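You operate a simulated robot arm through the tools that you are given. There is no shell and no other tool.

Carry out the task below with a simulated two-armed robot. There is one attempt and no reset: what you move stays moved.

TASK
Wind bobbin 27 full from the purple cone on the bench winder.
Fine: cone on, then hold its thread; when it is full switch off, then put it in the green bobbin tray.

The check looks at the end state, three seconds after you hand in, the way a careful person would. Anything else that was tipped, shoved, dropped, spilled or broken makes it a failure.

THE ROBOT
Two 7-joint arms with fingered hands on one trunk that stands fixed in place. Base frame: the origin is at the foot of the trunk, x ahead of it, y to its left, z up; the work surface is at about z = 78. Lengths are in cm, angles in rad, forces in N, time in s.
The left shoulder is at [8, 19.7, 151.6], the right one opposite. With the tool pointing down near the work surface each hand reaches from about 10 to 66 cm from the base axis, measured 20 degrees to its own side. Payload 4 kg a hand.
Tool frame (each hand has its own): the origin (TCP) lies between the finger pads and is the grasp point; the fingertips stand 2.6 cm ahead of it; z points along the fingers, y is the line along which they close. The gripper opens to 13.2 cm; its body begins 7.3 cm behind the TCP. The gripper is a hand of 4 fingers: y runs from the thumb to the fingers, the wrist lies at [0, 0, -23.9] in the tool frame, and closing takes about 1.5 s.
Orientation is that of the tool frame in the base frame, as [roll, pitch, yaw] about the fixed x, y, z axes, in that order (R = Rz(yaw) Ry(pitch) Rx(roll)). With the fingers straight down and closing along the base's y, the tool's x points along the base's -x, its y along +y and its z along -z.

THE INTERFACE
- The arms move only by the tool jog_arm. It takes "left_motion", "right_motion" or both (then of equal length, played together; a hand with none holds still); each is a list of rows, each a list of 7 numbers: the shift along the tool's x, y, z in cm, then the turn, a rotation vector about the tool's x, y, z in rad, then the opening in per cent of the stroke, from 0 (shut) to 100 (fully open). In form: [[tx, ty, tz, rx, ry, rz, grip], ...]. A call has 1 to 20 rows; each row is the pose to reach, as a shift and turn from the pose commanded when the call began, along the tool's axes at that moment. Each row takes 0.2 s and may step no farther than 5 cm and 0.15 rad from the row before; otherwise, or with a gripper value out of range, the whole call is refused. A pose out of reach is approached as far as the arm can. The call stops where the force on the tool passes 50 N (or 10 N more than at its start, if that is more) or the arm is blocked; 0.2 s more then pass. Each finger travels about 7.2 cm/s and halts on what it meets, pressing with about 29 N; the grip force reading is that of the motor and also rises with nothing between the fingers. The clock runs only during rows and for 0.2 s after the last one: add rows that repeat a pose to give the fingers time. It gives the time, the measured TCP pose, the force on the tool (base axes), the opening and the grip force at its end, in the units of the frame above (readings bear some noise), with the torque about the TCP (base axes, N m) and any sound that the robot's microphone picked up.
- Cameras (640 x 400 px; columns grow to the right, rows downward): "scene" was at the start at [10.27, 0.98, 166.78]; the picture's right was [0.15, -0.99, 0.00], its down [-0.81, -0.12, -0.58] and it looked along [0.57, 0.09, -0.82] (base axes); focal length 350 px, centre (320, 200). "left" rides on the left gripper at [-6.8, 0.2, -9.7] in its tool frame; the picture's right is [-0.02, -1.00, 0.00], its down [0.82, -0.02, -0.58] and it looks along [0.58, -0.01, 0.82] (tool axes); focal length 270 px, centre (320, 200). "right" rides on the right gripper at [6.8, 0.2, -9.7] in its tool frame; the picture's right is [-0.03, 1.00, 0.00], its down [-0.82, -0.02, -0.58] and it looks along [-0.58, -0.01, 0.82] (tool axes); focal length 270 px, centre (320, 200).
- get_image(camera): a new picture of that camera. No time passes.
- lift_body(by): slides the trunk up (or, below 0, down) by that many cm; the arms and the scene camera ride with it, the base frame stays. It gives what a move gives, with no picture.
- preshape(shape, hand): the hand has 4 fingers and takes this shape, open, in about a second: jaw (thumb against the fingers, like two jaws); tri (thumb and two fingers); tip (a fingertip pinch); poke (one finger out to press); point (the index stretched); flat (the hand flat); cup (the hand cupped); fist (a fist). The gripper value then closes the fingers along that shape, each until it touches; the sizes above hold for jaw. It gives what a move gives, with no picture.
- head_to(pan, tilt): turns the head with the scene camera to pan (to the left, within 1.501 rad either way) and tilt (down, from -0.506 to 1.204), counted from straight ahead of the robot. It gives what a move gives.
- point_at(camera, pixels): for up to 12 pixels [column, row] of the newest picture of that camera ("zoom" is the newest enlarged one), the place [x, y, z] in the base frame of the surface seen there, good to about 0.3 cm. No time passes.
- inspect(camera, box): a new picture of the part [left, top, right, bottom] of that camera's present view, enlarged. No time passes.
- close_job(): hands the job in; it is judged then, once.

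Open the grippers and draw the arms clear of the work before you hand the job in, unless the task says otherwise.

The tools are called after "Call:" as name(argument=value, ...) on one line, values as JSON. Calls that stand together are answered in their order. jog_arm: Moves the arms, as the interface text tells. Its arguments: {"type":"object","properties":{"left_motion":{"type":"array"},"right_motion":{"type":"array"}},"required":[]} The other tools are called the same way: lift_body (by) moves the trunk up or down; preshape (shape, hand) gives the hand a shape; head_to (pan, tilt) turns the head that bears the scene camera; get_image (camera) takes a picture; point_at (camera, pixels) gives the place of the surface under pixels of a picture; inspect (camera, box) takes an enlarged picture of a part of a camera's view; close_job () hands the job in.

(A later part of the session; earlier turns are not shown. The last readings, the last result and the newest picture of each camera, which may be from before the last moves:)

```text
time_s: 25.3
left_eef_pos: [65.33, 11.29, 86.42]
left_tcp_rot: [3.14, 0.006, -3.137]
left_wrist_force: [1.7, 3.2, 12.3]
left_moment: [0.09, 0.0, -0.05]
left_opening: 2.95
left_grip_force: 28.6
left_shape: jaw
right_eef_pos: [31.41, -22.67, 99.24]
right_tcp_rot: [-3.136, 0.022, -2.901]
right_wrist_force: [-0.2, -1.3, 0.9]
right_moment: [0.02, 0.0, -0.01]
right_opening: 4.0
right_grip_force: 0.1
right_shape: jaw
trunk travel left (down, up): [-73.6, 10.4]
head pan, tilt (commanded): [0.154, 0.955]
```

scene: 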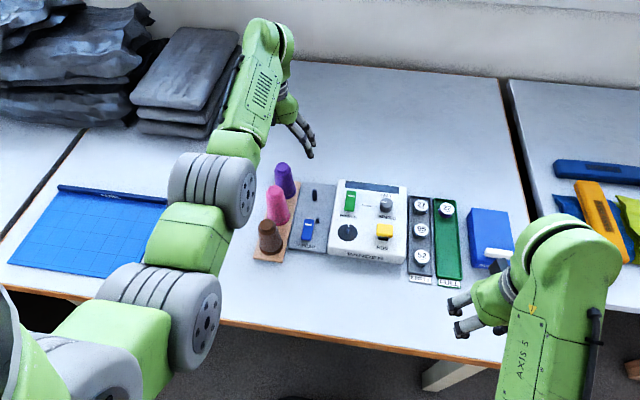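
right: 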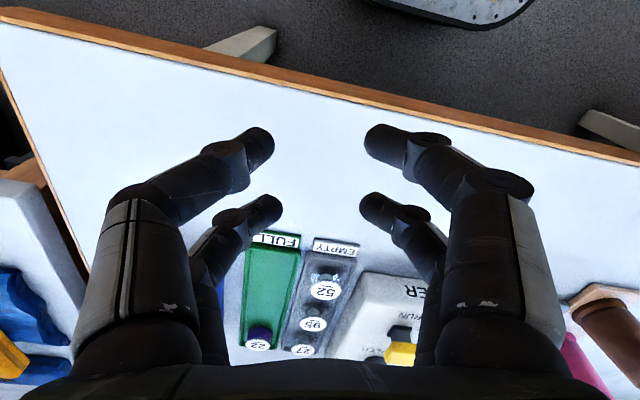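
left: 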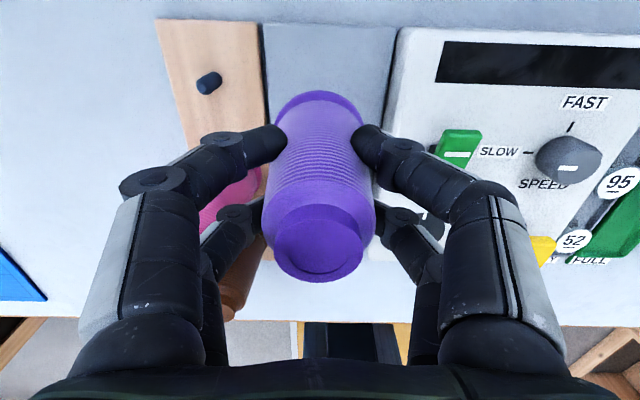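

A 12 N upward force shows the cone is seated. I open the fingers a little and check.

Call:
jog_arm(left_motion=[[0, 0, 0, 0, 0, 0, 28], [0, 0, 0, 0, 0, 0, 36], [0, 0, 0, 0, 0, 0, 42], [0, 0, 0, 0, 0, 0, 42]])

Call:
get_image(camera="left")

Call:
inspect(camera="scene", box=[290, 150, 350, 220])

```text
time_s: 26.3
left_eef_pos: [65.26, 11.19, 86.25]
left_tcp_rot: [3.14, 0.003, -3.136]
left_wrist_force: [0.0, 1.1, -0.7]
left_moment: [-0.03, 0.0, -0.01]
left_opening: 5.48
left_grip_force: 0.0
left_shape: jaw
right_eef_pos: [31.45, -22.69, 99.2]
right_tcp_rot: [-3.134, 0.019, -2.9]
right_wrist_force: [0.1, 0.1, -0.3]
right_moment: [-0.01, -0.01, -0.02]
right_opening: 4.0
right_grip_force: 0.0
right_shape: jaw
trunk travel left (down, up): [-73.6, 10.4]
head pan, tilt (commanded): [0.154, 0.955]
```

```text
taken
```

left: 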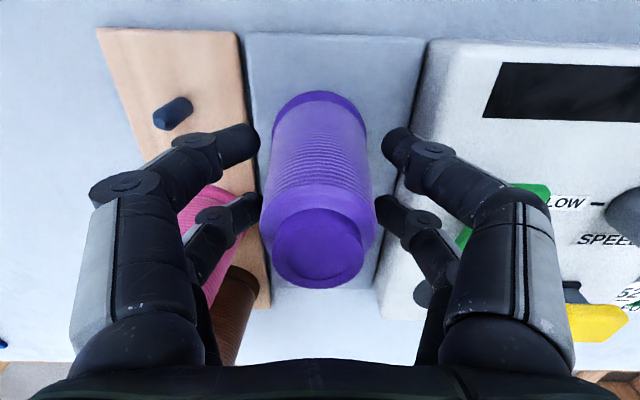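

```text
5.71 times, centred on (320, 185) of scene
```

zoom: 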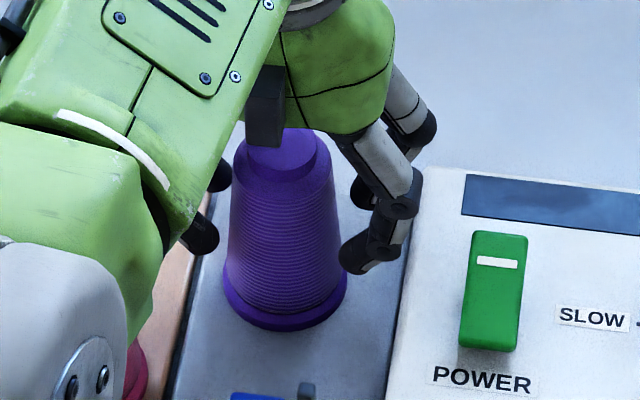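

Cone stands upright on the winder peg. I raise the left hand straight up by 12 cm.

Call:
jog_arm(left_motion=[[0, 0, -1.5, 0, 0, 0, 42], [0, 0, -3, 0, 0, 0, 42], [0, 0, -5, 0, 0, 0, 42], [0, 0, -7, 0, 0, 0, 42], [0, 0, -9, 0, 0, 0, 42], [0, 0, -12, 0, 0, 0, 42], [0, 0, -12, 0, 0, 0, 42]])

Call:
preshape(shape="poke", hand="left")

Call:
get_image(camera="left")

Call:
get_image(camera="scene")

```text
time_s: 27.9
left_eef_pos: [65.38, 11.43, 98.31]
left_tcp_rot: [3.14, 0.002, -3.135]
left_wrist_force: [0.3, -0.2, -0.1]
left_moment: [0.03, 0.01, 0.02]
left_opening: 5.5
left_grip_force: 0.0
left_shape: jaw
right_eef_pos: [31.52, -22.57, 99.15]
right_tcp_rot: [-3.134, 0.021, -2.9]
right_wrist_force: [0.7, 0.0, -0.4]
right_moment: [0.01, 0.0, 0.02]
right_opening: 3.99
right_grip_force: 0.0
right_shape: jaw
trunk travel left (down, up): [-73.6, 10.4]
head pan, tilt (commanded): [0.154, 0.955]
```

```text
time_s: 28.8
left_eef_pos: [65.38, 11.4, 98.24]
left_tcp_rot: [3.14, 0.002, -3.135]
left_wrist_force: [0.2, -0.8, -0.3]
left_moment: [0.01, 0.03, 0.0]
left_opening: 0.0
left_grip_force: 0.0
left_shape: poke
right_eef_pos: [31.51, -22.57, 99.22]
right_tcp_rot: [-3.134, 0.019, -2.9]
right_wrist_force: [0.3, 1.0, -0.6]
right_moment: [0.0, 0.03, 0.01]
right_opening: 3.97
right_grip_force: 0.0
right_shape: jaw
trunk travel left (down, up): [-73.6, 10.4]
head pan, tilt (commanded): [0.154, 0.955]
```

```text
taken
```

left: 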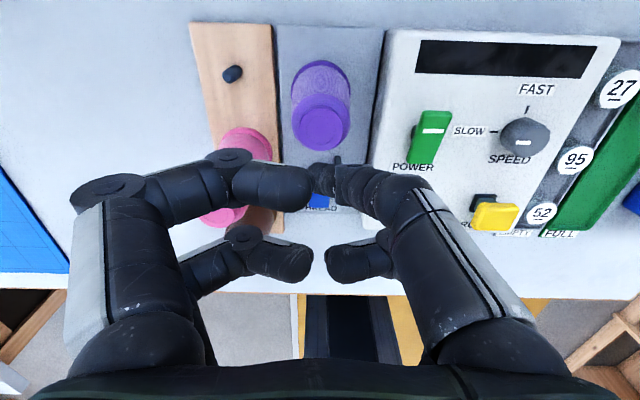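

```text
taken
```

scene: 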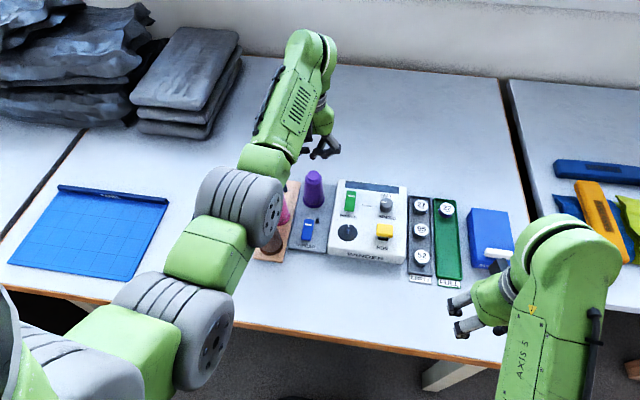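

The poke shape stretches one finger toward the tool axis (tip near left-camera (320,180)). I zoom in to see where its tip is.

Call:
inspect(camera="scene", box=[280, 90, 360, 190])

Call:
inspect(camera="left", box=[220, 120, 440, 300])

Call:
point_at(camera="zoom", pixels=[[280, 125], [300, 125], [330, 130]])

```text
4.00 times, centred on (320, 140) of scene
```

zoom: 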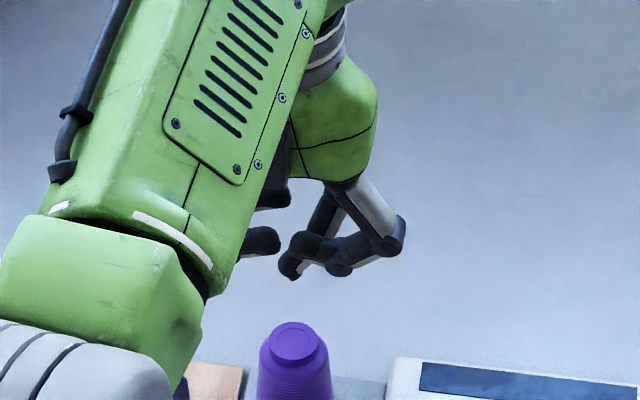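

```text
2.22 times, centred on (330, 210) of left
```

zoom: 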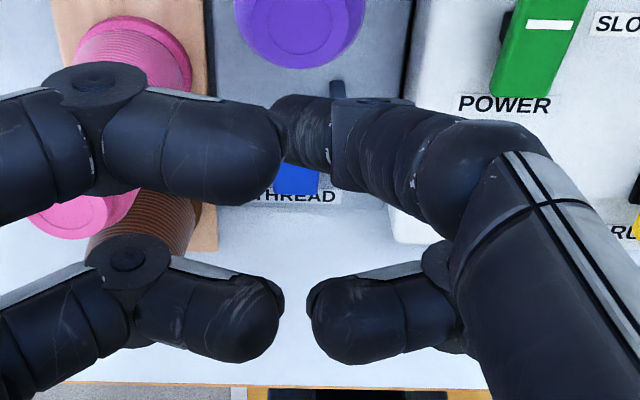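

```text
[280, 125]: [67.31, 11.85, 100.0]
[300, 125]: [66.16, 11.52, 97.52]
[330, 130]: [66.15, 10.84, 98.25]
```

In poke the finger's last joint slants down toward +y. I'll look at the "point" shape (index stretched), which may give a straighter tip.

Call:
preshape(shape="point", hand="left")

Call:
inspect(camera="left", box=[220, 120, 440, 300])

Call:
inspect(camera="scene", box=[280, 90, 360, 190])

```text
time_s: 29.7
left_eef_pos: [65.27, 11.33, 98.35]
left_tcp_rot: [3.14, 0.003, -3.135]
left_wrist_force: [0.0, -0.3, -0.1]
left_moment: [-0.01, 0.01, 0.05]
left_opening: 0.0
left_grip_force: 0.0
left_shape: point
right_eef_pos: [31.39, -22.57, 99.23]
right_tcp_rot: [-3.136, 0.023, -2.901]
right_wrist_force: [0.3, -0.7, -0.6]
right_moment: [-0.01, 0.0, -0.01]
right_opening: 3.95
right_grip_force: 0.0
right_shape: jaw
trunk travel left (down, up): [-73.6, 10.4]
head pan, tilt (commanded): [0.154, 0.955]
```

```text
2.22 times, centred on (330, 210) of left
```

zoom: 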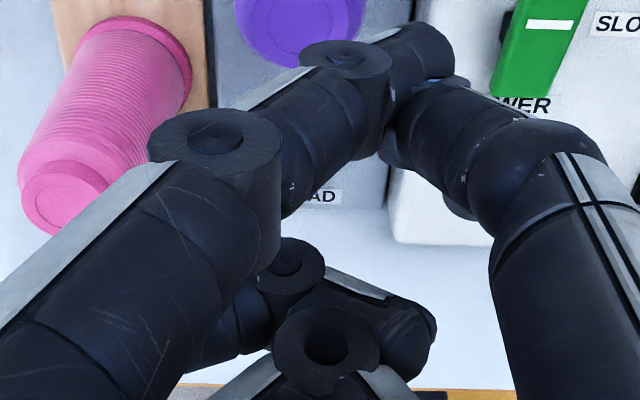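

```text
4.00 times, centred on (320, 140) of scene
```

zoom: 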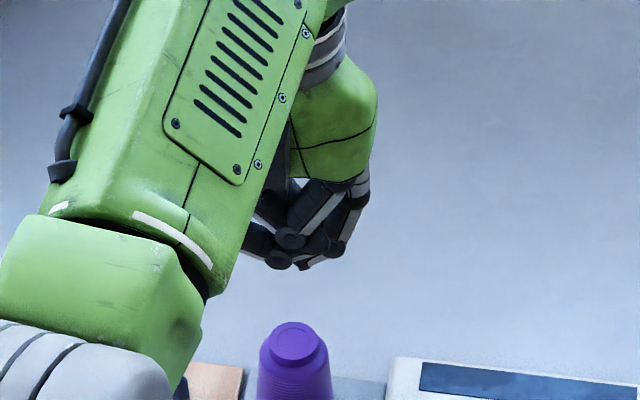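

The point shape is more curled, so poke suits pressing better. But at the THREAD lever the left hand's knuckles would come near the pink cone, so I'll do the pressing with the right hand, tilted. First I take the left hand back over the cones at z≈98 to its side.

Call:
jog_arm(left_motion=[[3.5, 2, 0, 0, 0, 0, 0], [7, 4, 0, 0, 0, 0, 0], [10.5, 6, 0, 0, 0, 0, 0], [14, 8, 0, 0, 0, 0, 0], [17.5, 10, 0, 0, 0, 0, 0], [21, 12, 0, 0, 0, 0, 0], [23.5, 13, 0, 0, 0, 0, 0], [23.5, 13, 0, 0, 0, 0, 0]])

Call:
preshape(shape="jaw", hand="left")

Call:
get_image(camera="scene")

```text
time_s: 31.5
left_eef_pos: [41.52, 24.16, 98.17]
left_tcp_rot: [3.14, 0.001, -3.136]
left_wrist_force: [0.6, -0.4, 0.4]
left_moment: [0.03, -0.01, 0.03]
left_opening: 0.02
left_grip_force: 0.1
left_shape: point
right_eef_pos: [31.63, -22.63, 99.16]
right_tcp_rot: [-3.135, 0.02, -2.902]
right_wrist_force: [0.8, -0.7, -0.4]
right_moment: [0.0, 0.02, -0.02]
right_opening: 3.99
right_grip_force: 0.0
right_shape: jaw
trunk travel left (down, up): [-73.6, 10.4]
head pan, tilt (commanded): [0.154, 0.955]
```

```text
time_s: 32.4
left_eef_pos: [41.7, 24.19, 98.19]
left_tcp_rot: [3.14, 0.001, -3.136]
left_wrist_force: [0.0, 0.6, 0.1]
left_moment: [0.0, 0.0, 0.02]
left_opening: 13.21
left_grip_force: 0.1
left_shape: jaw
right_eef_pos: [31.34, -22.67, 99.1]
right_tcp_rot: [-3.134, 0.02, -2.901]
right_wrist_force: [0.4, -0.1, 0.4]
right_moment: [-0.02, 0.01, -0.08]
right_opening: 3.98
right_grip_force: 0.0
right_shape: jaw
trunk travel left (down, up): [-73.6, 10.4]
head pan, tilt (commanded): [0.154, 0.955]
```

```text
taken
```

scene: 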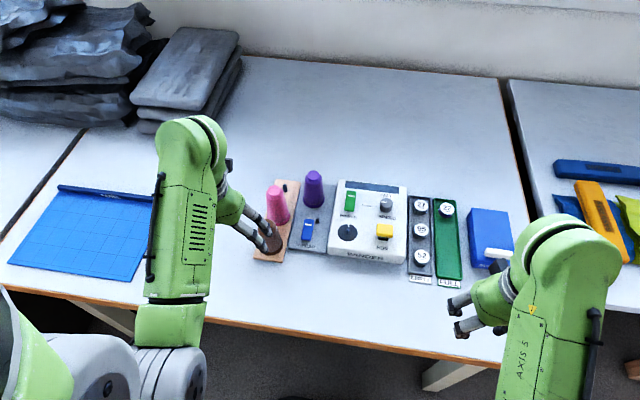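

Purple cone stands well on the winder peg. Now I shape the right hand as poke and look at its tip.

Call:
preshape(shape="poke", hand="right")

Call:
get_image(camera="right")

Call:
inspect(camera="scene", box=[420, 250, 530, 360])

```text
time_s: 33.3
left_eef_pos: [41.62, 24.07, 98.16]
left_tcp_rot: [-3.142, 0.001, -3.137]
left_wrist_force: [-0.3, 0.3, 0.4]
left_moment: [0.0, 0.03, 0.02]
left_opening: 13.2
left_grip_force: 0.1
left_shape: jaw
right_eef_pos: [31.43, -22.65, 99.2]
right_tcp_rot: [-3.133, 0.021, -2.901]
right_wrist_force: [-0.2, 0.6, -0.2]
right_moment: [0.01, 0.0, -0.01]
right_opening: 0.0
right_grip_force: 0.0
right_shape: poke
trunk travel left (down, up): [-73.6, 10.4]
head pan, tilt (commanded): [0.154, 0.955]
```

```text
taken
```

right: 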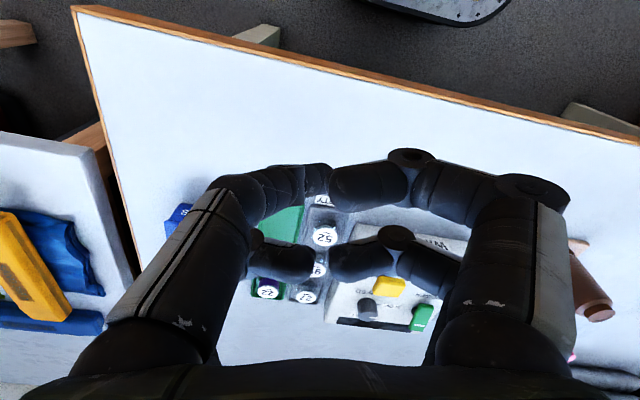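

```text
3.64 times, centred on (475, 305) of scene
```

zoom: 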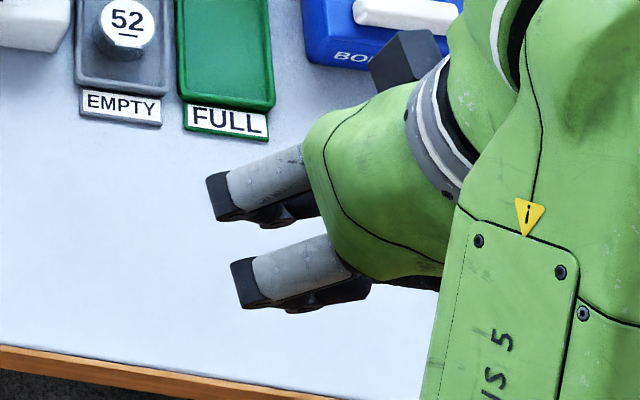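

The right poke finger sits on its -y side with the tip near the tool axis. I move the right hand over the bench to about (51,-6,99) and square its yaw.

Call:
jog_arm(right_motion=[[-3.35, 1.68, 0, 0, 0, 0.08, 0], [-6.7, 3.35, 0, 0, 0, 0.16, 0], [-10.05, 5.03, 0, 0, 0, 0.24, 0], [-13.4, 6.71, 0, 0, 0, 0.24, 0], [-16.8, 8.39, 0, 0, 0, 0.24, 0], [-20.1, 10.06, 0, 0, 0, 0.24, 0], [-23.47, 11.74, 0, 0, 0, 0.24, 0], [-23.47, 11.74, 0, 0, 0, 0.24, 0]])

Call:
get_image(camera="scene")

Call:
get_image(camera="right")

```text
time_s: 35.1
left_eef_pos: [41.53, 24.13, 98.19]
left_tcp_rot: [3.14, 0.004, -3.136]
left_wrist_force: [-0.5, -0.1, 1.2]
left_moment: [0.01, 0.0, -0.02]
left_opening: 13.17
left_grip_force: 0.0
left_shape: jaw
right_eef_pos: [51.65, -5.7, 99.84]
right_tcp_rot: [-3.142, 0.024, 3.139]
right_wrist_force: [0.5, -0.1, 0.5]
right_moment: [-0.01, -0.02, 0.0]
right_opening: 0.0
right_grip_force: 0.1
right_shape: poke
trunk travel left (down, up): [-73.6, 10.4]
head pan, tilt (commanded): [0.154, 0.955]
```

```text
taken
```

scene: 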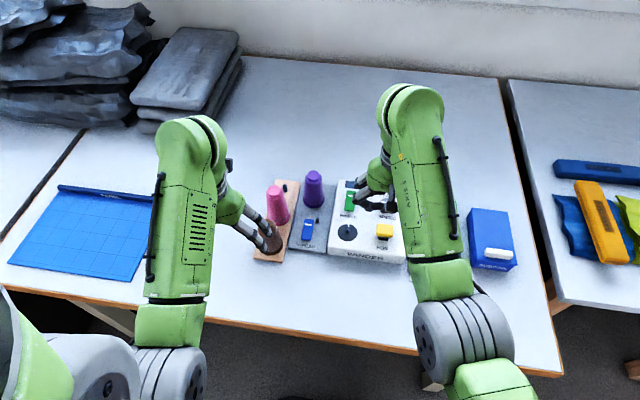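

```text
taken
```

right: 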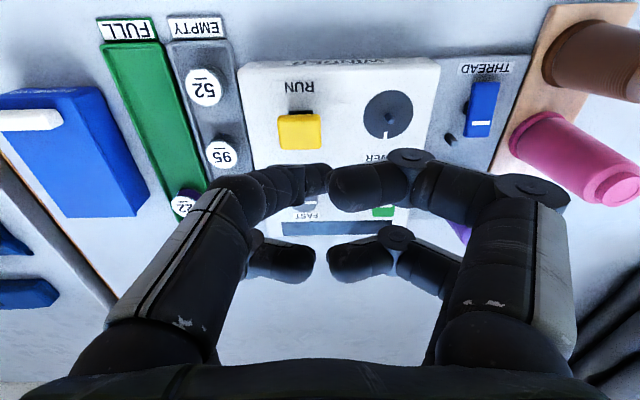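

I zoom on the right hand's poke finger to locate its tip relative to the TCP.

Call:
inspect(camera="right", box=[240, 140, 400, 240])

Call:
point_at(camera="zoom", pixels=[[290, 150], [320, 150], [345, 150], [335, 110], [335, 190], [225, 150]])

Call:
inspect(camera="scene", box=[340, 140, 420, 220])

Call:
point_at(camera="zoom", pixels=[[200, 250], [210, 240], [235, 265], [150, 235], [160, 220], [280, 260]])

```text
4.00 times, centred on (320, 190) of right
```

zoom: 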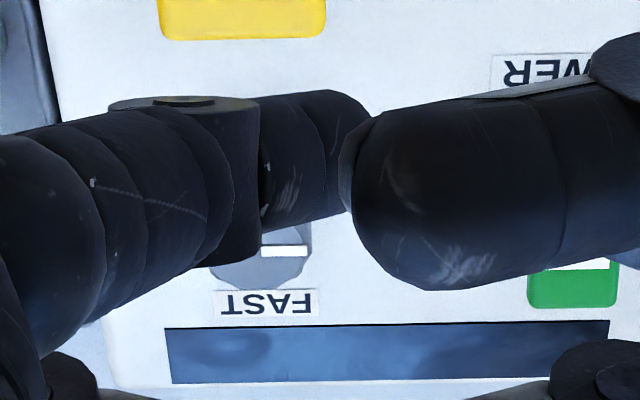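

```text
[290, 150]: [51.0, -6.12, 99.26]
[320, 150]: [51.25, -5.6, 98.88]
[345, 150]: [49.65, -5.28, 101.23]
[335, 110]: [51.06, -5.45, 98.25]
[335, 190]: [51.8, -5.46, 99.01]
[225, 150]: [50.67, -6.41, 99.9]
```

```text
5.00 times, centred on (380, 180) of scene
```

zoom: 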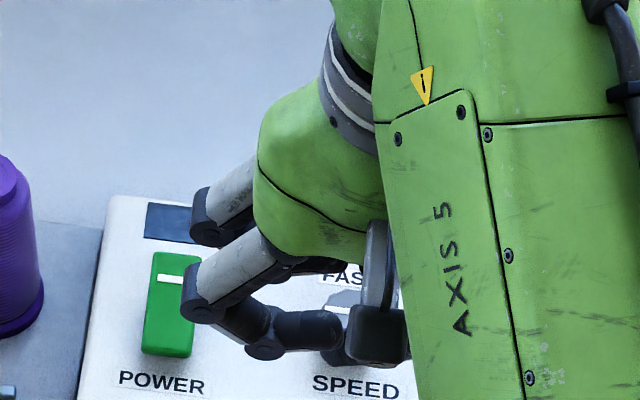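

```text
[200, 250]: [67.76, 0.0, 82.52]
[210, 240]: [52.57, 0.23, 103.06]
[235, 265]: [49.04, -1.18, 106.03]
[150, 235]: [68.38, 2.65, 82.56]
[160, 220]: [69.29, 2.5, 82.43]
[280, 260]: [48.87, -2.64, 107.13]
```

The tip lies on the tool axis roughly 2–2.6 cm ahead of the TCP. I bring the hand near the THREAD lever, tilting it 0.40 rad so the palm leans over the winder and away from the pink cone.

Call:
jog_arm(right_motion=[[-1.1, 2.9, 1.2, -0.1, -0.006, 0, 0], [-2.2, 5.8, 2.4, -0.2, -0.012, 0, 0], [-3.4, 8.7, 3.6, -0.3, -0.018, 0, 0], [-4.53, 11.7, 4.9, -0.4, -0.024, 0, 0], [-4.53, 11.7, 4.9, -0.4, -0.024, 0, 0]])

Call:
get_image(camera="scene")

Call:
get_image(camera="right")

```text
time_s: 36.3
left_eef_pos: [41.53, 24.17, 98.12]
left_tcp_rot: [3.141, 0.003, -3.135]
left_wrist_force: [0.0, -1.0, 0.1]
left_moment: [0.01, -0.02, -0.02]
left_opening: 13.19
left_grip_force: 0.0
left_shape: jaw
right_eef_pos: [56.37, 6.26, 94.86]
right_tcp_rot: [2.742, 0.047, 3.136]
right_wrist_force: [0.2, 0.2, 0.8]
right_moment: [0.01, 0.04, 0.0]
right_opening: 0.01
right_grip_force: 0.1
right_shape: poke
trunk travel left (down, up): [-73.6, 10.4]
head pan, tilt (commanded): [0.154, 0.955]
```

```text
taken
```

scene: 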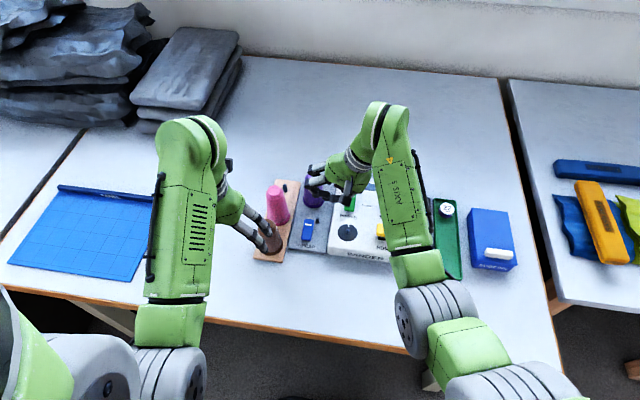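

```text
taken
```

right: 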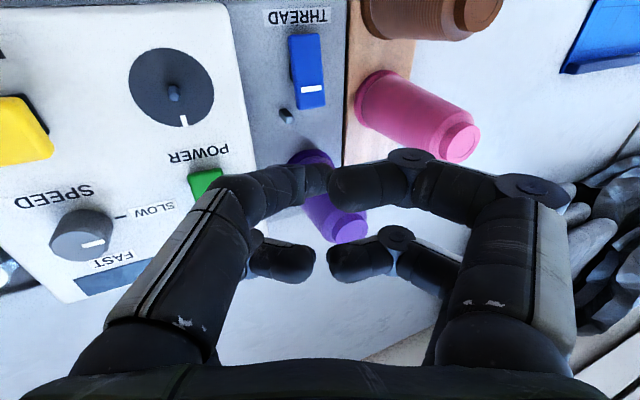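

The hand is tilted; I advance along the finger direction until the tip hovers about 4 cm above the lever's far end (56.3, 11.1).

Call:
jog_arm(right_motion=[[0.16, 0.36, 2.4, 0, 0, 0, 0], [0.32, 0.71, 4.9, 0, 0, 0, 0], [0.49, 1.07, 7.34, 0, 0, 0, 0], [0.49, 1.07, 7.34, 0, 0, 0, 0]])

Call:
inspect(camera="scene", box=[260, 160, 380, 260])

Call:
get_image(camera="right")

Call:
get_image(camera="left")

```text
time_s: 37.3
left_eef_pos: [41.64, 24.15, 98.17]
left_tcp_rot: [3.141, 0.002, -3.137]
left_wrist_force: [-0.3, -0.8, -0.1]
left_moment: [0.01, -0.04, -0.01]
left_opening: 13.17
left_grip_force: 0.0
left_shape: jaw
right_eef_pos: [56.12, 9.9, 88.63]
right_tcp_rot: [2.742, 0.045, 3.135]
right_wrist_force: [-0.1, -0.2, -0.7]
right_moment: [0.0, 0.01, -0.01]
right_opening: 0.0
right_grip_force: 0.2
right_shape: poke
trunk travel left (down, up): [-73.6, 10.4]
head pan, tilt (commanded): [0.154, 0.955]
```

```text
4.00 times, centred on (320, 210) of scene
```

zoom: 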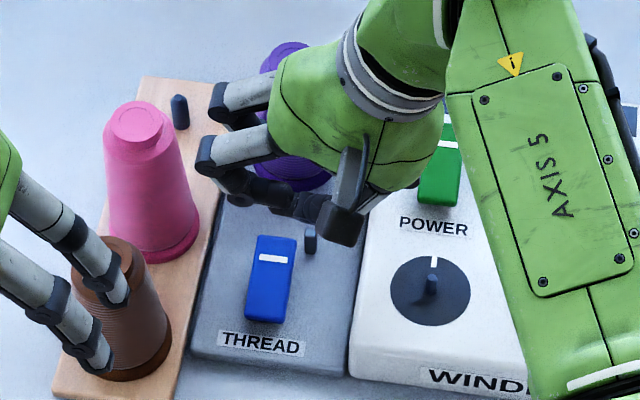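

```text
taken
```

right: 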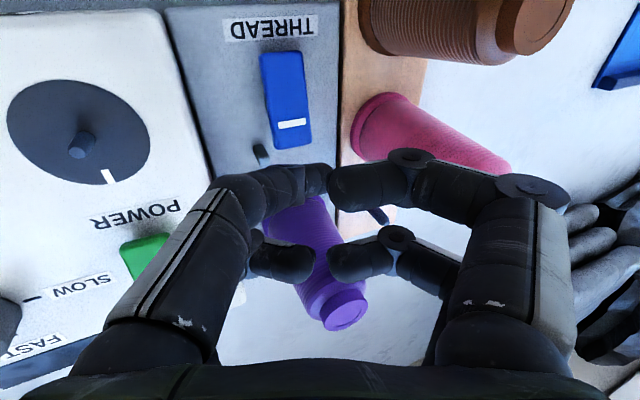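

```text
taken
```

left: 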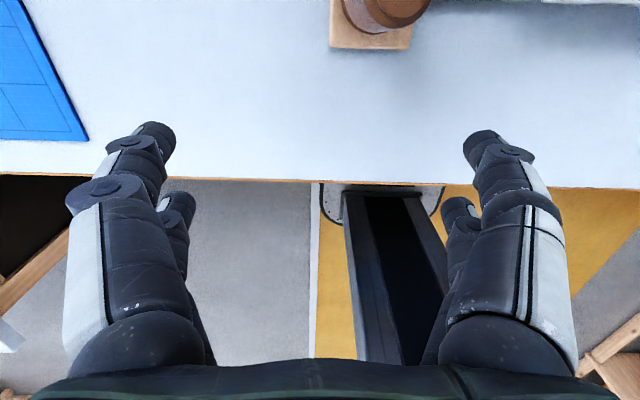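

Kinematics and the camera agree (lever's far end predicted at (297,141), seen at ~(297,145)). I lower the tip vertically to just above the lever.

Call:
jog_arm(right_motion=[[0.03, -0.43, 1.2, 0, 0, 0, 0], [0.06, -0.86, 2.4, 0, 0, 0, 0], [0.08, -1.29, 3.58, 0, 0, 0, 0], [0.08, -1.29, 3.58, 0, 0, 0, 0]])

Call:
inspect(camera="scene", box=[260, 160, 380, 260])

Call:
get_image(camera="right")

```text
time_s: 38.3
left_eef_pos: [41.63, 24.14, 98.06]
left_tcp_rot: [3.14, 0.001, -3.135]
left_wrist_force: [-0.2, -0.2, 0.8]
left_moment: [0.03, 0.03, 0.0]
left_opening: 13.19
left_grip_force: 0.0
left_shape: jaw
right_eef_pos: [55.23, 9.7, 86.46]
right_tcp_rot: [2.743, 0.046, 3.136]
right_wrist_force: [0.3, -0.6, 0.7]
right_moment: [-0.01, -0.02, 0.01]
right_opening: 0.02
right_grip_force: 0.0
right_shape: poke
right hand out of reach, approached as far as the arm can: row 2, 3, 4
trunk travel left (down, up): [-73.6, 10.4]
head pan, tilt (commanded): [0.154, 0.955]
```

```text
4.00 times, centred on (320, 210) of scene
```

zoom: 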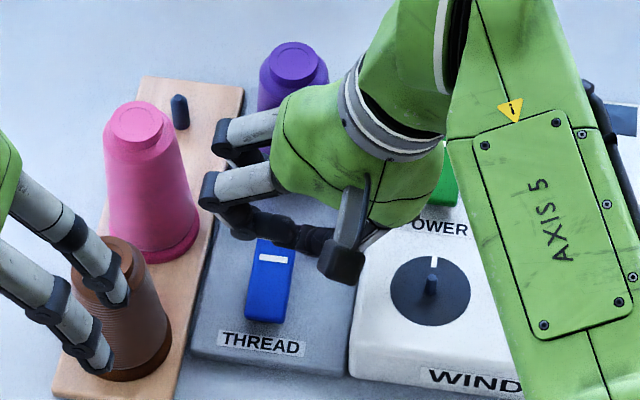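

```text
taken
```

right: 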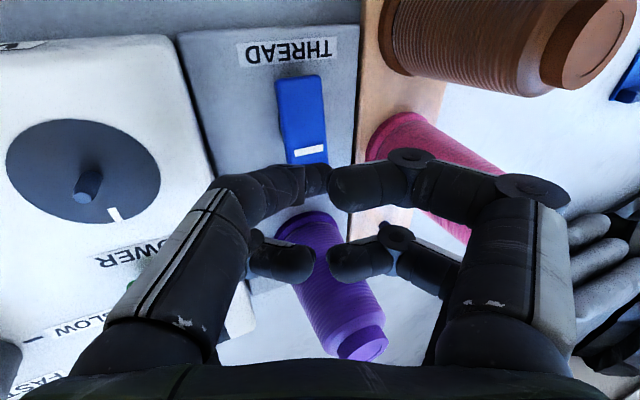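

The arm stops short at z≈86.5 in this tilt (a joint limit). Lowering the trunk shifts the whole working range down, so I first return the hand to (56.15, 10.0, 88.6), then lower the trunk by 3.5 cm.

Call:
jog_arm(right_motion=[[-0.5, 0.55, -0.9, 0, 0, 0, 0], [-1.02, 1.09, -1.81, 0, 0, 0, 0], [-1.02, 1.09, -1.81, 0, 0, 0, 0]])

Call:
lift_body(by=-3.5)

Call:
inspect(camera="scene", box=[260, 150, 380, 250])

Call:
get_image(camera="right")

```text
time_s: 39.1
left_eef_pos: [41.58, 24.08, 98.18]
left_tcp_rot: [3.14, 0.002, -3.136]
left_wrist_force: [0.2, -0.2, 0.1]
left_moment: [0.0, -0.03, -0.01]
left_opening: 13.2
left_grip_force: 0.0
left_shape: jaw
right_eef_pos: [56.22, 9.89, 88.55]
right_tcp_rot: [2.744, 0.044, 3.138]
right_wrist_force: [0.4, -0.6, -0.3]
right_moment: [0.01, 0.02, -0.03]
right_opening: 0.0
right_grip_force: 0.1
right_shape: poke
trunk travel left (down, up): [-73.6, 10.4]
head pan, tilt (commanded): [0.154, 0.955]
```

```text
time_s: 39.9
left_eef_pos: [41.55, 24.19, 94.61]
left_tcp_rot: [3.139, 0.003, -3.137]
left_wrist_force: [-0.4, 0.3, -0.8]
left_moment: [-0.02, -0.02, -0.01]
left_opening: 13.2
left_grip_force: 0.0
left_shape: jaw
right_eef_pos: [56.22, 9.88, 85.24]
right_tcp_rot: [2.745, 0.046, 3.134]
right_wrist_force: [0.6, 0.1, 0.1]
right_moment: [0.0, -0.03, 0.01]
right_opening: 0.0
right_grip_force: 0.0
right_shape: poke
trunk travel left (down, up): [-70.1, 13.9]
head pan, tilt (commanded): [0.154, 0.955]
```

```text
4.00 times, centred on (320, 200) of scene
```

zoom: 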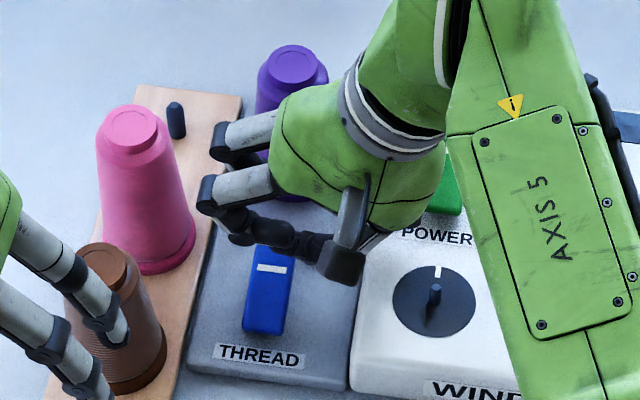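

```text
taken
```

right: 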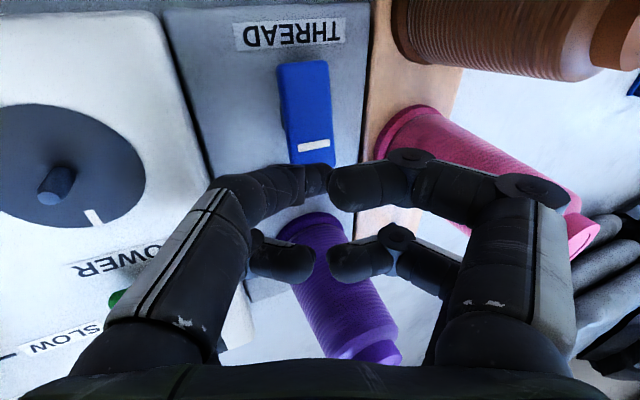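

The tip hovers ~1 cm above the lever's far end, clear of the pink cone. I press down in small steps, watching the force.

Call:
jog_arm(right_motion=[[0.29, 0.0, 0.53, 0, 0, 0, 0], [0.297, -0.2, 0.987, 0, 0, 0, 0], [0.31, -0.3, 1.22, 0, 0, 0, 0], [0.32, -0.39, 1.45, 0, 0, 0, 0], [0.32, -0.39, 1.45, 0, 0, 0, 0]])

Call:
inspect(camera="scene", box=[260, 150, 380, 250])

Call:
get_image(camera="right")

```text
time_s: 41.1
left_eef_pos: [41.61, 24.06, 94.69]
left_tcp_rot: [3.14, 0.001, -3.137]
left_wrist_force: [-0.6, -0.3, -0.1]
left_moment: [0.01, 0.01, -0.04]
left_opening: 13.18
left_grip_force: 0.0
left_shape: jaw
right_eef_pos: [55.86, 10.07, 83.68]
right_tcp_rot: [2.744, 0.046, 3.137]
right_wrist_force: [0.9, 0.4, 0.1]
right_moment: [0.01, -0.01, 0.01]
right_opening: 0.0
right_grip_force: 0.1
right_shape: poke
trunk travel left (down, up): [-70.1, 13.9]
head pan, tilt (commanded): [0.154, 0.955]
```

```text
4.00 times, centred on (320, 200) of scene
```

zoom: 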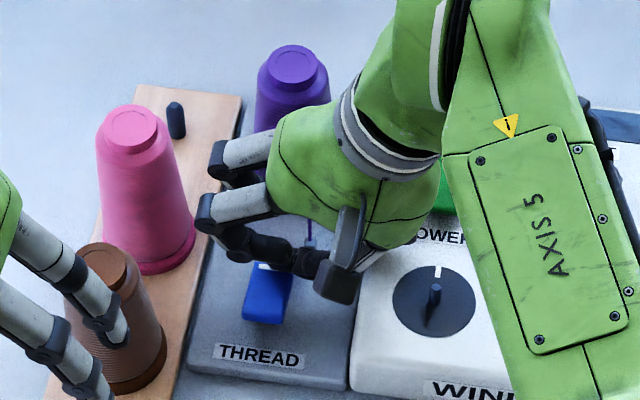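

```text
taken
```

right: 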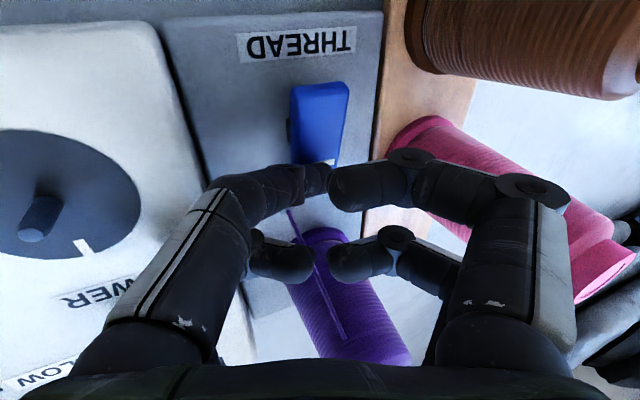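

The lever flipped (its near end is now raised) and a purple thread now runs from the cone to the guide pin. I back the finger away along its own axis.

Call:
jog_arm(right_motion=[[0, 0, -2, 0, 0, 0, 0], [0, 0, -4, 0, 0, 0, 0], [0, 0, -7, 0, 0, 0, 0], [0, 0, -10, 0, 0, 0, 0], [0, 0, -10, 0, 0, 0, 0]])

Call:
inspect(camera="scene", box=[260, 150, 420, 250])

Call:
get_image(camera="right")

```text
time_s: 42.3
left_eef_pos: [41.59, 24.17, 94.69]
left_tcp_rot: [3.139, 0.002, -3.136]
left_wrist_force: [0.2, -0.3, 0.0]
left_moment: [-0.05, 0.0, 0.04]
left_opening: 13.18
left_grip_force: 0.0
left_shape: jaw
right_eef_pos: [55.82, 6.41, 92.9]
right_tcp_rot: [2.743, 0.047, 3.135]
right_wrist_force: [0.5, 0.7, 0.3]
right_moment: [0.0, -0.02, 0.01]
right_opening: 0.03
right_grip_force: 0.1
right_shape: poke
trunk travel left (down, up): [-70.1, 13.9]
head pan, tilt (commanded): [0.154, 0.955]
```

```text
4.00 times, centred on (340, 200) of scene
```

zoom: 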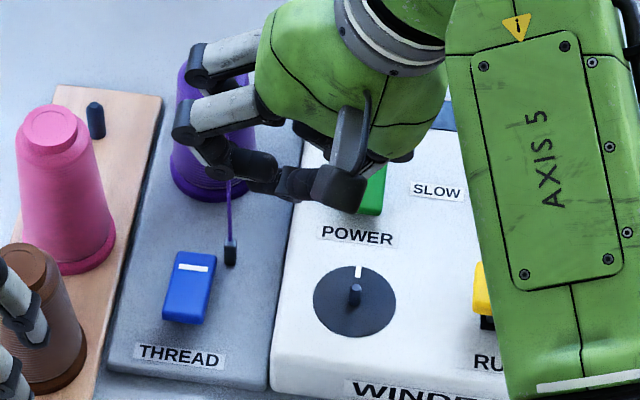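

```text
taken
```

right: 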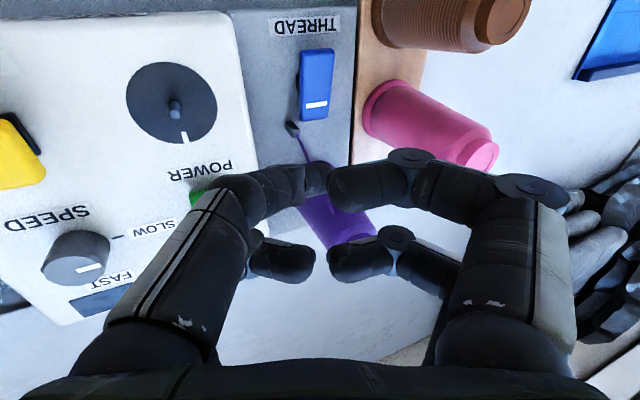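

I measure the lever's ends and check the thread's path to confirm the lever's latched state.

Call:
inspect(camera="scene", box=[290, 180, 350, 240])

Call:
point_at(camera="scene", pixels=[[309, 215], [308, 220], [306, 226]])

```text
6.67 times, centred on (320, 210) of scene
```

zoom: 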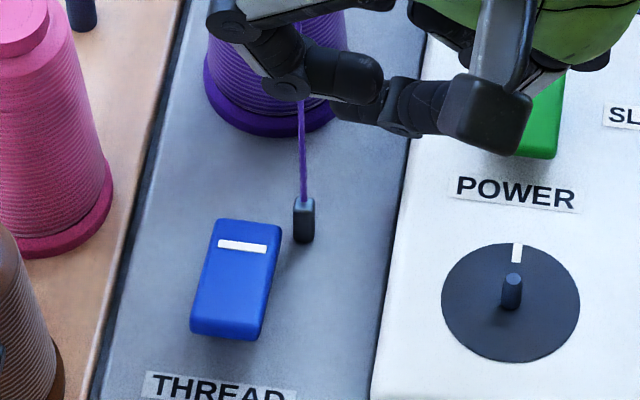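

```text
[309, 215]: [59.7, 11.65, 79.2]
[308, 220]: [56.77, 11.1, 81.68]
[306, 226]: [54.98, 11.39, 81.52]
```

Call:
point_at(camera="zoom", pixels=[[248, 226], [245, 245], [238, 270], [232, 295], [226, 315], [222, 328], [303, 205], [301, 170], [302, 130]])

```text
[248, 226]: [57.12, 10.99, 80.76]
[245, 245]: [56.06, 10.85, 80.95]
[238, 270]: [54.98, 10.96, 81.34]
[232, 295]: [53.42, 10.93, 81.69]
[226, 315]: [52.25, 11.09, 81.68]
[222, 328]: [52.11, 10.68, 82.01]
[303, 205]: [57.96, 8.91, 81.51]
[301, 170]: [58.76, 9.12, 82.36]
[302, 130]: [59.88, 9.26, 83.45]
```

The lever is latched (far end 80.8, near end 81.8, reversed from before), so the thread is held. Now I take the right hand over toward bobbin 27, undoing the tilt.

Call:
jog_arm(right_motion=[[-0.3, -1.5, -3, 0.0, 0, 0, 0], [-0.9, -4.8, -4.6, 0.07, 0.008, 0.002, 0], [-1.5, -8.2, -6.0, 0.14, 0.016, 0.003, 0], [-2.2, -11.6, -7.4, 0.21, 0.024, 0.005, 0], [-2.9, -15, -8.8, 0.28, 0.031, 0.007, 0], [-3.6, -18.4, -10.1, 0.34, 0.038, 0.008, 0], [-4.43, -21.73, -11.24, 0.4, 0.044, 0.009, 0], [-4.43, -21.73, -11.24, 0.4, 0.044, 0.009, 0]])

Call:
preshape(shape="jaw", hand="right")

Call:
get_image(camera="scene")

Call:
get_image(camera="right")

```text
time_s: 44.1
left_eef_pos: [41.5, 24.16, 94.65]
left_tcp_rot: [3.139, 0.003, -3.136]
left_wrist_force: [1.1, -0.4, -0.8]
left_moment: [0.01, 0.0, 0.01]
left_opening: 13.2
left_grip_force: 0.1
left_shape: jaw
right_eef_pos: [59.72, -18.43, 95.03]
right_tcp_rot: [-3.138, 0.001, 3.136]
right_wrist_force: [-1.1, -0.5, -0.3]
right_moment: [0.02, 0.0, 0.01]
right_opening: 0.0
right_grip_force: 0.0
right_shape: poke
trunk travel left (down, up): [-70.1, 13.9]
head pan, tilt (commanded): [0.154, 0.955]
```

```text
time_s: 45.0
left_eef_pos: [41.46, 24.09, 94.54]
left_tcp_rot: [3.14, 0.002, -3.136]
left_wrist_force: [0.6, -0.3, 0.0]
left_moment: [0.02, 0.01, 0.0]
left_opening: 13.19
left_grip_force: 0.2
left_shape: jaw
right_eef_pos: [59.59, -18.4, 95.23]
right_tcp_rot: [-3.14, 0.002, 3.136]
right_wrist_force: [-0.1, 1.7, 0.6]
right_moment: [0.0, 0.01, 0.06]
right_opening: 13.19
right_grip_force: 0.0
right_shape: jaw
trunk travel left (down, up): [-70.1, 13.9]
head pan, tilt (commanded): [0.154, 0.955]
```

```text
taken
```

scene: 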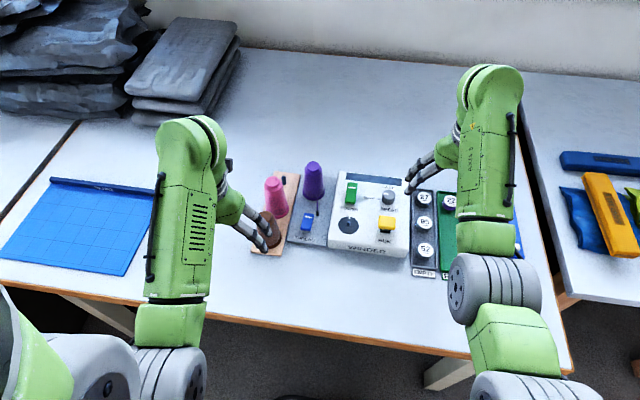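

```text
taken
```

right: 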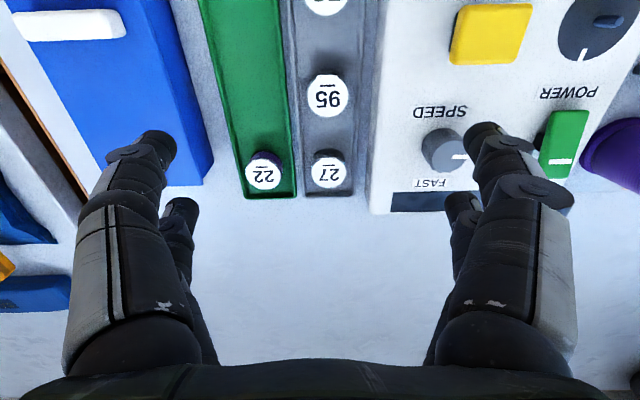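

Clear view of bobbin 27 at right-camera (328,168). I measure bobbins and tray from here.

Call:
inspect(camera="right", box=[200, 50, 400, 210])

Call:
point_at(camera="right", pixels=[[327, 168], [312, 168], [343, 168], [327, 155], [327, 183], [264, 172], [326, 93], [350, 195], [378, 190], [250, 100], [280, 100], [265, 190]])

```text
2.50 times, centred on (300, 130) of right
```

zoom: 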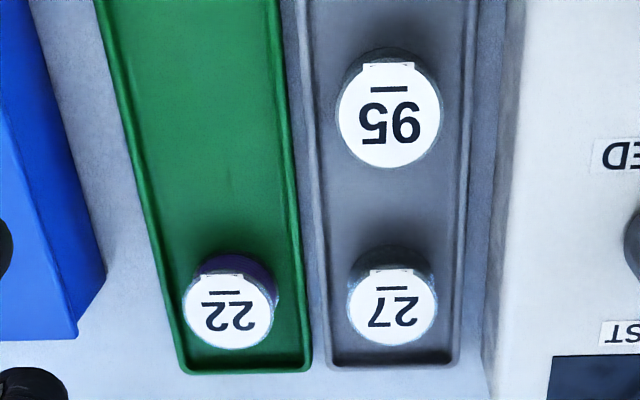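

```text
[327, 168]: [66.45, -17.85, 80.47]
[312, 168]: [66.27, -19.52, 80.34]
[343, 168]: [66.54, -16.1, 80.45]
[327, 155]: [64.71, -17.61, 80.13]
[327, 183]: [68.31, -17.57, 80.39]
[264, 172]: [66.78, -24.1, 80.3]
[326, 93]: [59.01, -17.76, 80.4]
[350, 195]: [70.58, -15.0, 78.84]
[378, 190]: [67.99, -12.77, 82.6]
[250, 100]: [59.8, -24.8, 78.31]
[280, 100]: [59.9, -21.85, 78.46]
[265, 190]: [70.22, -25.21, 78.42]
```

Bobbin 27's axis is at about (67.0, -17.8), top 80.45, and the winder edge is only 5 cm away in y. I'll turn the hand 90° so the fingers close along x, where there is room; I try this turn in the air in steps, narrowing the fingers to 40%.

Call:
jog_arm(right_motion=[[0, 0, 0, 0, 0, -0.14, 40], [0, 0, 0, 0, 0, -0.28, 40], [0, 0, 0, 0, 0, -0.42, 40], [0, 0, 0, 0, 0, -0.56, 40], [0, 0, 0, 0, 0, -0.7, 40], [0, 0, 0, 0, 0, -0.84, 40], [0, 0, 0, 0, 0, -0.98, 40], [0, 0, 0, 0, 0, -1.12, 40], [0, 0, 0, 0, 0, -1.26, 40], [0, 0, 0, 0, 0, -1.4, 40], [0, 0, 0, 0, 0, -1.54, 40], [0, 0, 0, 0, 0, -1.565, 40], [0, 0, 0, 0, 0, -1.565, 40]])

Call:
get_image(camera="scene")

Call:
get_image(camera="right")

```text
time_s: 47.8
left_eef_pos: [41.58, 24.04, 94.74]
left_tcp_rot: [3.138, 0.001, -3.137]
left_wrist_force: [0.7, 0.6, 0.5]
left_moment: [0.0, 0.02, -0.02]
left_opening: 13.17
left_grip_force: 0.0
left_shape: jaw
right_eef_pos: [59.72, -18.26, 94.94]
right_tcp_rot: [-3.138, -0.001, -1.581]
right_wrist_force: [-0.6, -0.7, 0.1]
right_moment: [0.02, 0.02, 0.0]
right_opening: 5.34
right_grip_force: 0.1
right_shape: jaw
trunk travel left (down, up): [-70.1, 13.9]
head pan, tilt (commanded): [0.154, 0.955]
```

```text
taken
```

scene: 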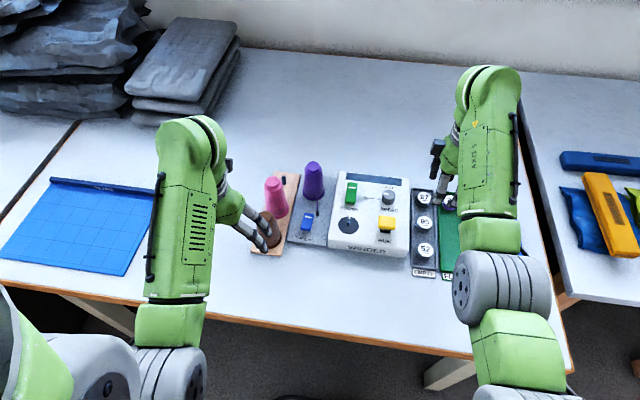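

```text
taken
```

right: 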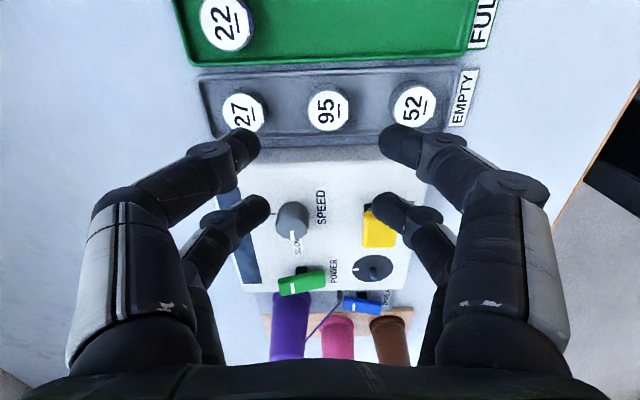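

The turn works (yaw -1.58). I move over bobbin 27 and lower to z≈86 with the fingers opened 40% along x.

Call:
jog_arm(right_motion=[[-0.2, -2.5, 0, 0, 0, 0, 40], [-0.4, -5, 0, 0, 0, 0, 40], [-0.53, -7.28, 0, 0, 0, 0, 40], [-0.53, -7.28, 3, 0, 0, 0, 40], [-0.53, -7.28, 6, 0, 0, 0, 40], [-0.53, -7.28, 9, 0, 0, 0, 40], [-0.53, -7.28, 9, 0, 0, 0, 40]])

Call:
get_image(camera="right")

Call:
inspect(camera="scene", box=[370, 130, 490, 250])

```text
time_s: 49.4
left_eef_pos: [41.58, 24.12, 94.61]
left_tcp_rot: [3.14, 0.0, -3.135]
left_wrist_force: [-0.6, 0.7, 0.6]
left_moment: [0.01, -0.04, -0.01]
left_opening: 13.17
left_grip_force: 0.1
left_shape: jaw
right_eef_pos: [67.25, -17.74, 85.68]
right_tcp_rot: [-3.14, -0.001, -1.583]
right_wrist_force: [0.1, 0.5, 0.7]
right_moment: [-0.01, 0.02, 0.02]
right_opening: 5.33
right_grip_force: 0.0
right_shape: jaw
trunk travel left (down, up): [-70.1, 13.9]
head pan, tilt (commanded): [0.154, 0.955]
```

```text
taken
```

right: 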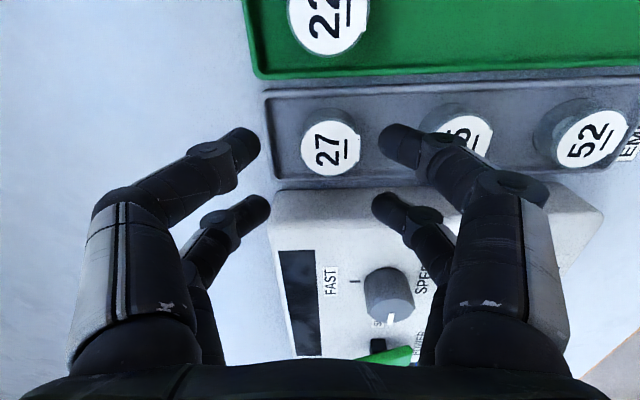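

```text
3.33 times, centred on (430, 190) of scene
```

zoom: 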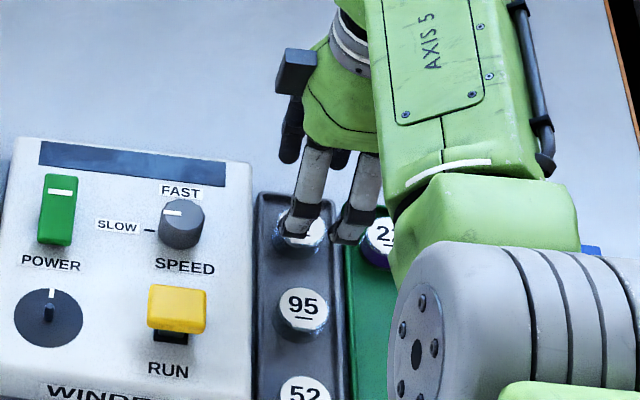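

I check the bobbin's position from this closer view before the last descent.

Call:
inspect(camera="right", box=[260, 90, 400, 190])

Call:
point_at(camera="right", pixels=[[331, 147], [304, 145], [357, 148], [331, 124], [331, 170], [270, 130], [245, 150], [400, 145]])

```text
4.00 times, centred on (330, 140) of right
```

zoom: 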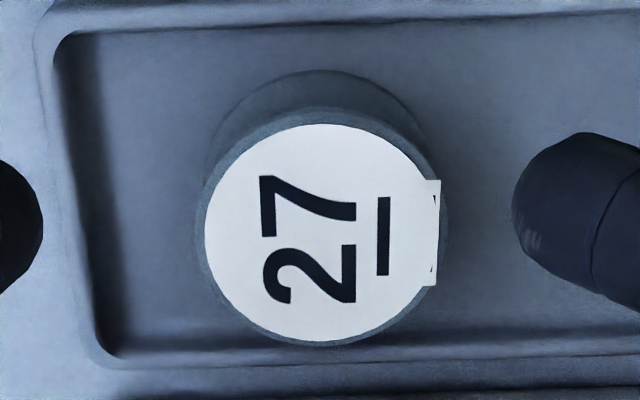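

```text
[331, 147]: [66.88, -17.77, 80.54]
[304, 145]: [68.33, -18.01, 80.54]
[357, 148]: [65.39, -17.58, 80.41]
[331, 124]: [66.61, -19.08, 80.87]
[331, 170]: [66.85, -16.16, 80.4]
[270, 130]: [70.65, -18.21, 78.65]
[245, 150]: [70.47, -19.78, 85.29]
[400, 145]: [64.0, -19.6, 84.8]
```

Bobbin centre refined to (66.87, -17.72); the fingertips' midpoint is ~0.3 too far in x. I correct that and go down to z≈81.8, keeping the tips just above the tray rims.

Call:
jog_arm(right_motion=[[0, 0.33, 0, 0, 0, 0, 40], [0, 0.33, 1.3, 0, 0, 0, 40], [0, 0.33, 2.6, 0, 0, 0, 40], [0, 0.33, 3.4, 0, 0, 0, 40], [0, 0.33, 3.9, 0, 0, 0, 40], [0, 0.33, 3.9, 0, 0, 0, 40]])

Call:
get_image(camera="right")

Call:
inspect(camera="scene", box=[380, 150, 480, 240])

```text
time_s: 50.8
left_eef_pos: [41.53, 24.21, 94.68]
left_tcp_rot: [3.139, 0.003, -3.136]
left_wrist_force: [-0.4, -0.5, 0.0]
left_moment: [0.03, 0.01, -0.02]
left_opening: 13.19
left_grip_force: 0.0
left_shape: jaw
right_eef_pos: [66.65, -17.64, 81.92]
right_tcp_rot: [-3.141, -0.002, -1.584]
right_wrist_force: [-0.2, 0.3, 0.3]
right_moment: [-0.01, 0.01, 0.01]
right_opening: 5.28
right_grip_force: 0.0
right_shape: jaw
trunk travel left (down, up): [-70.1, 13.9]
head pan, tilt (commanded): [0.154, 0.955]
```

```text
taken
```

right: 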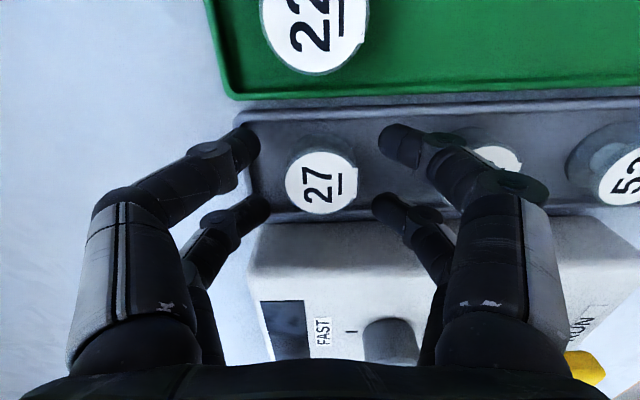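

```text
4.44 times, centred on (430, 195) of scene
```

zoom: 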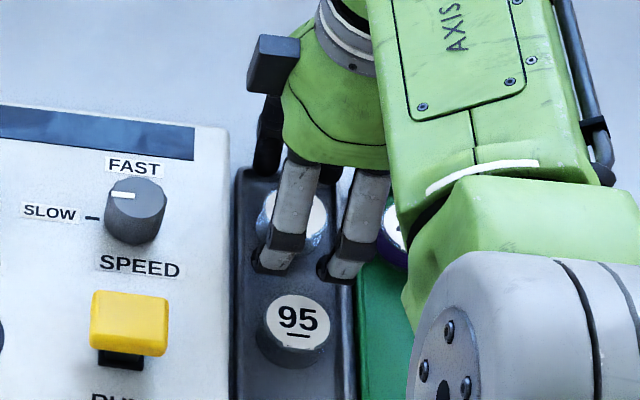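

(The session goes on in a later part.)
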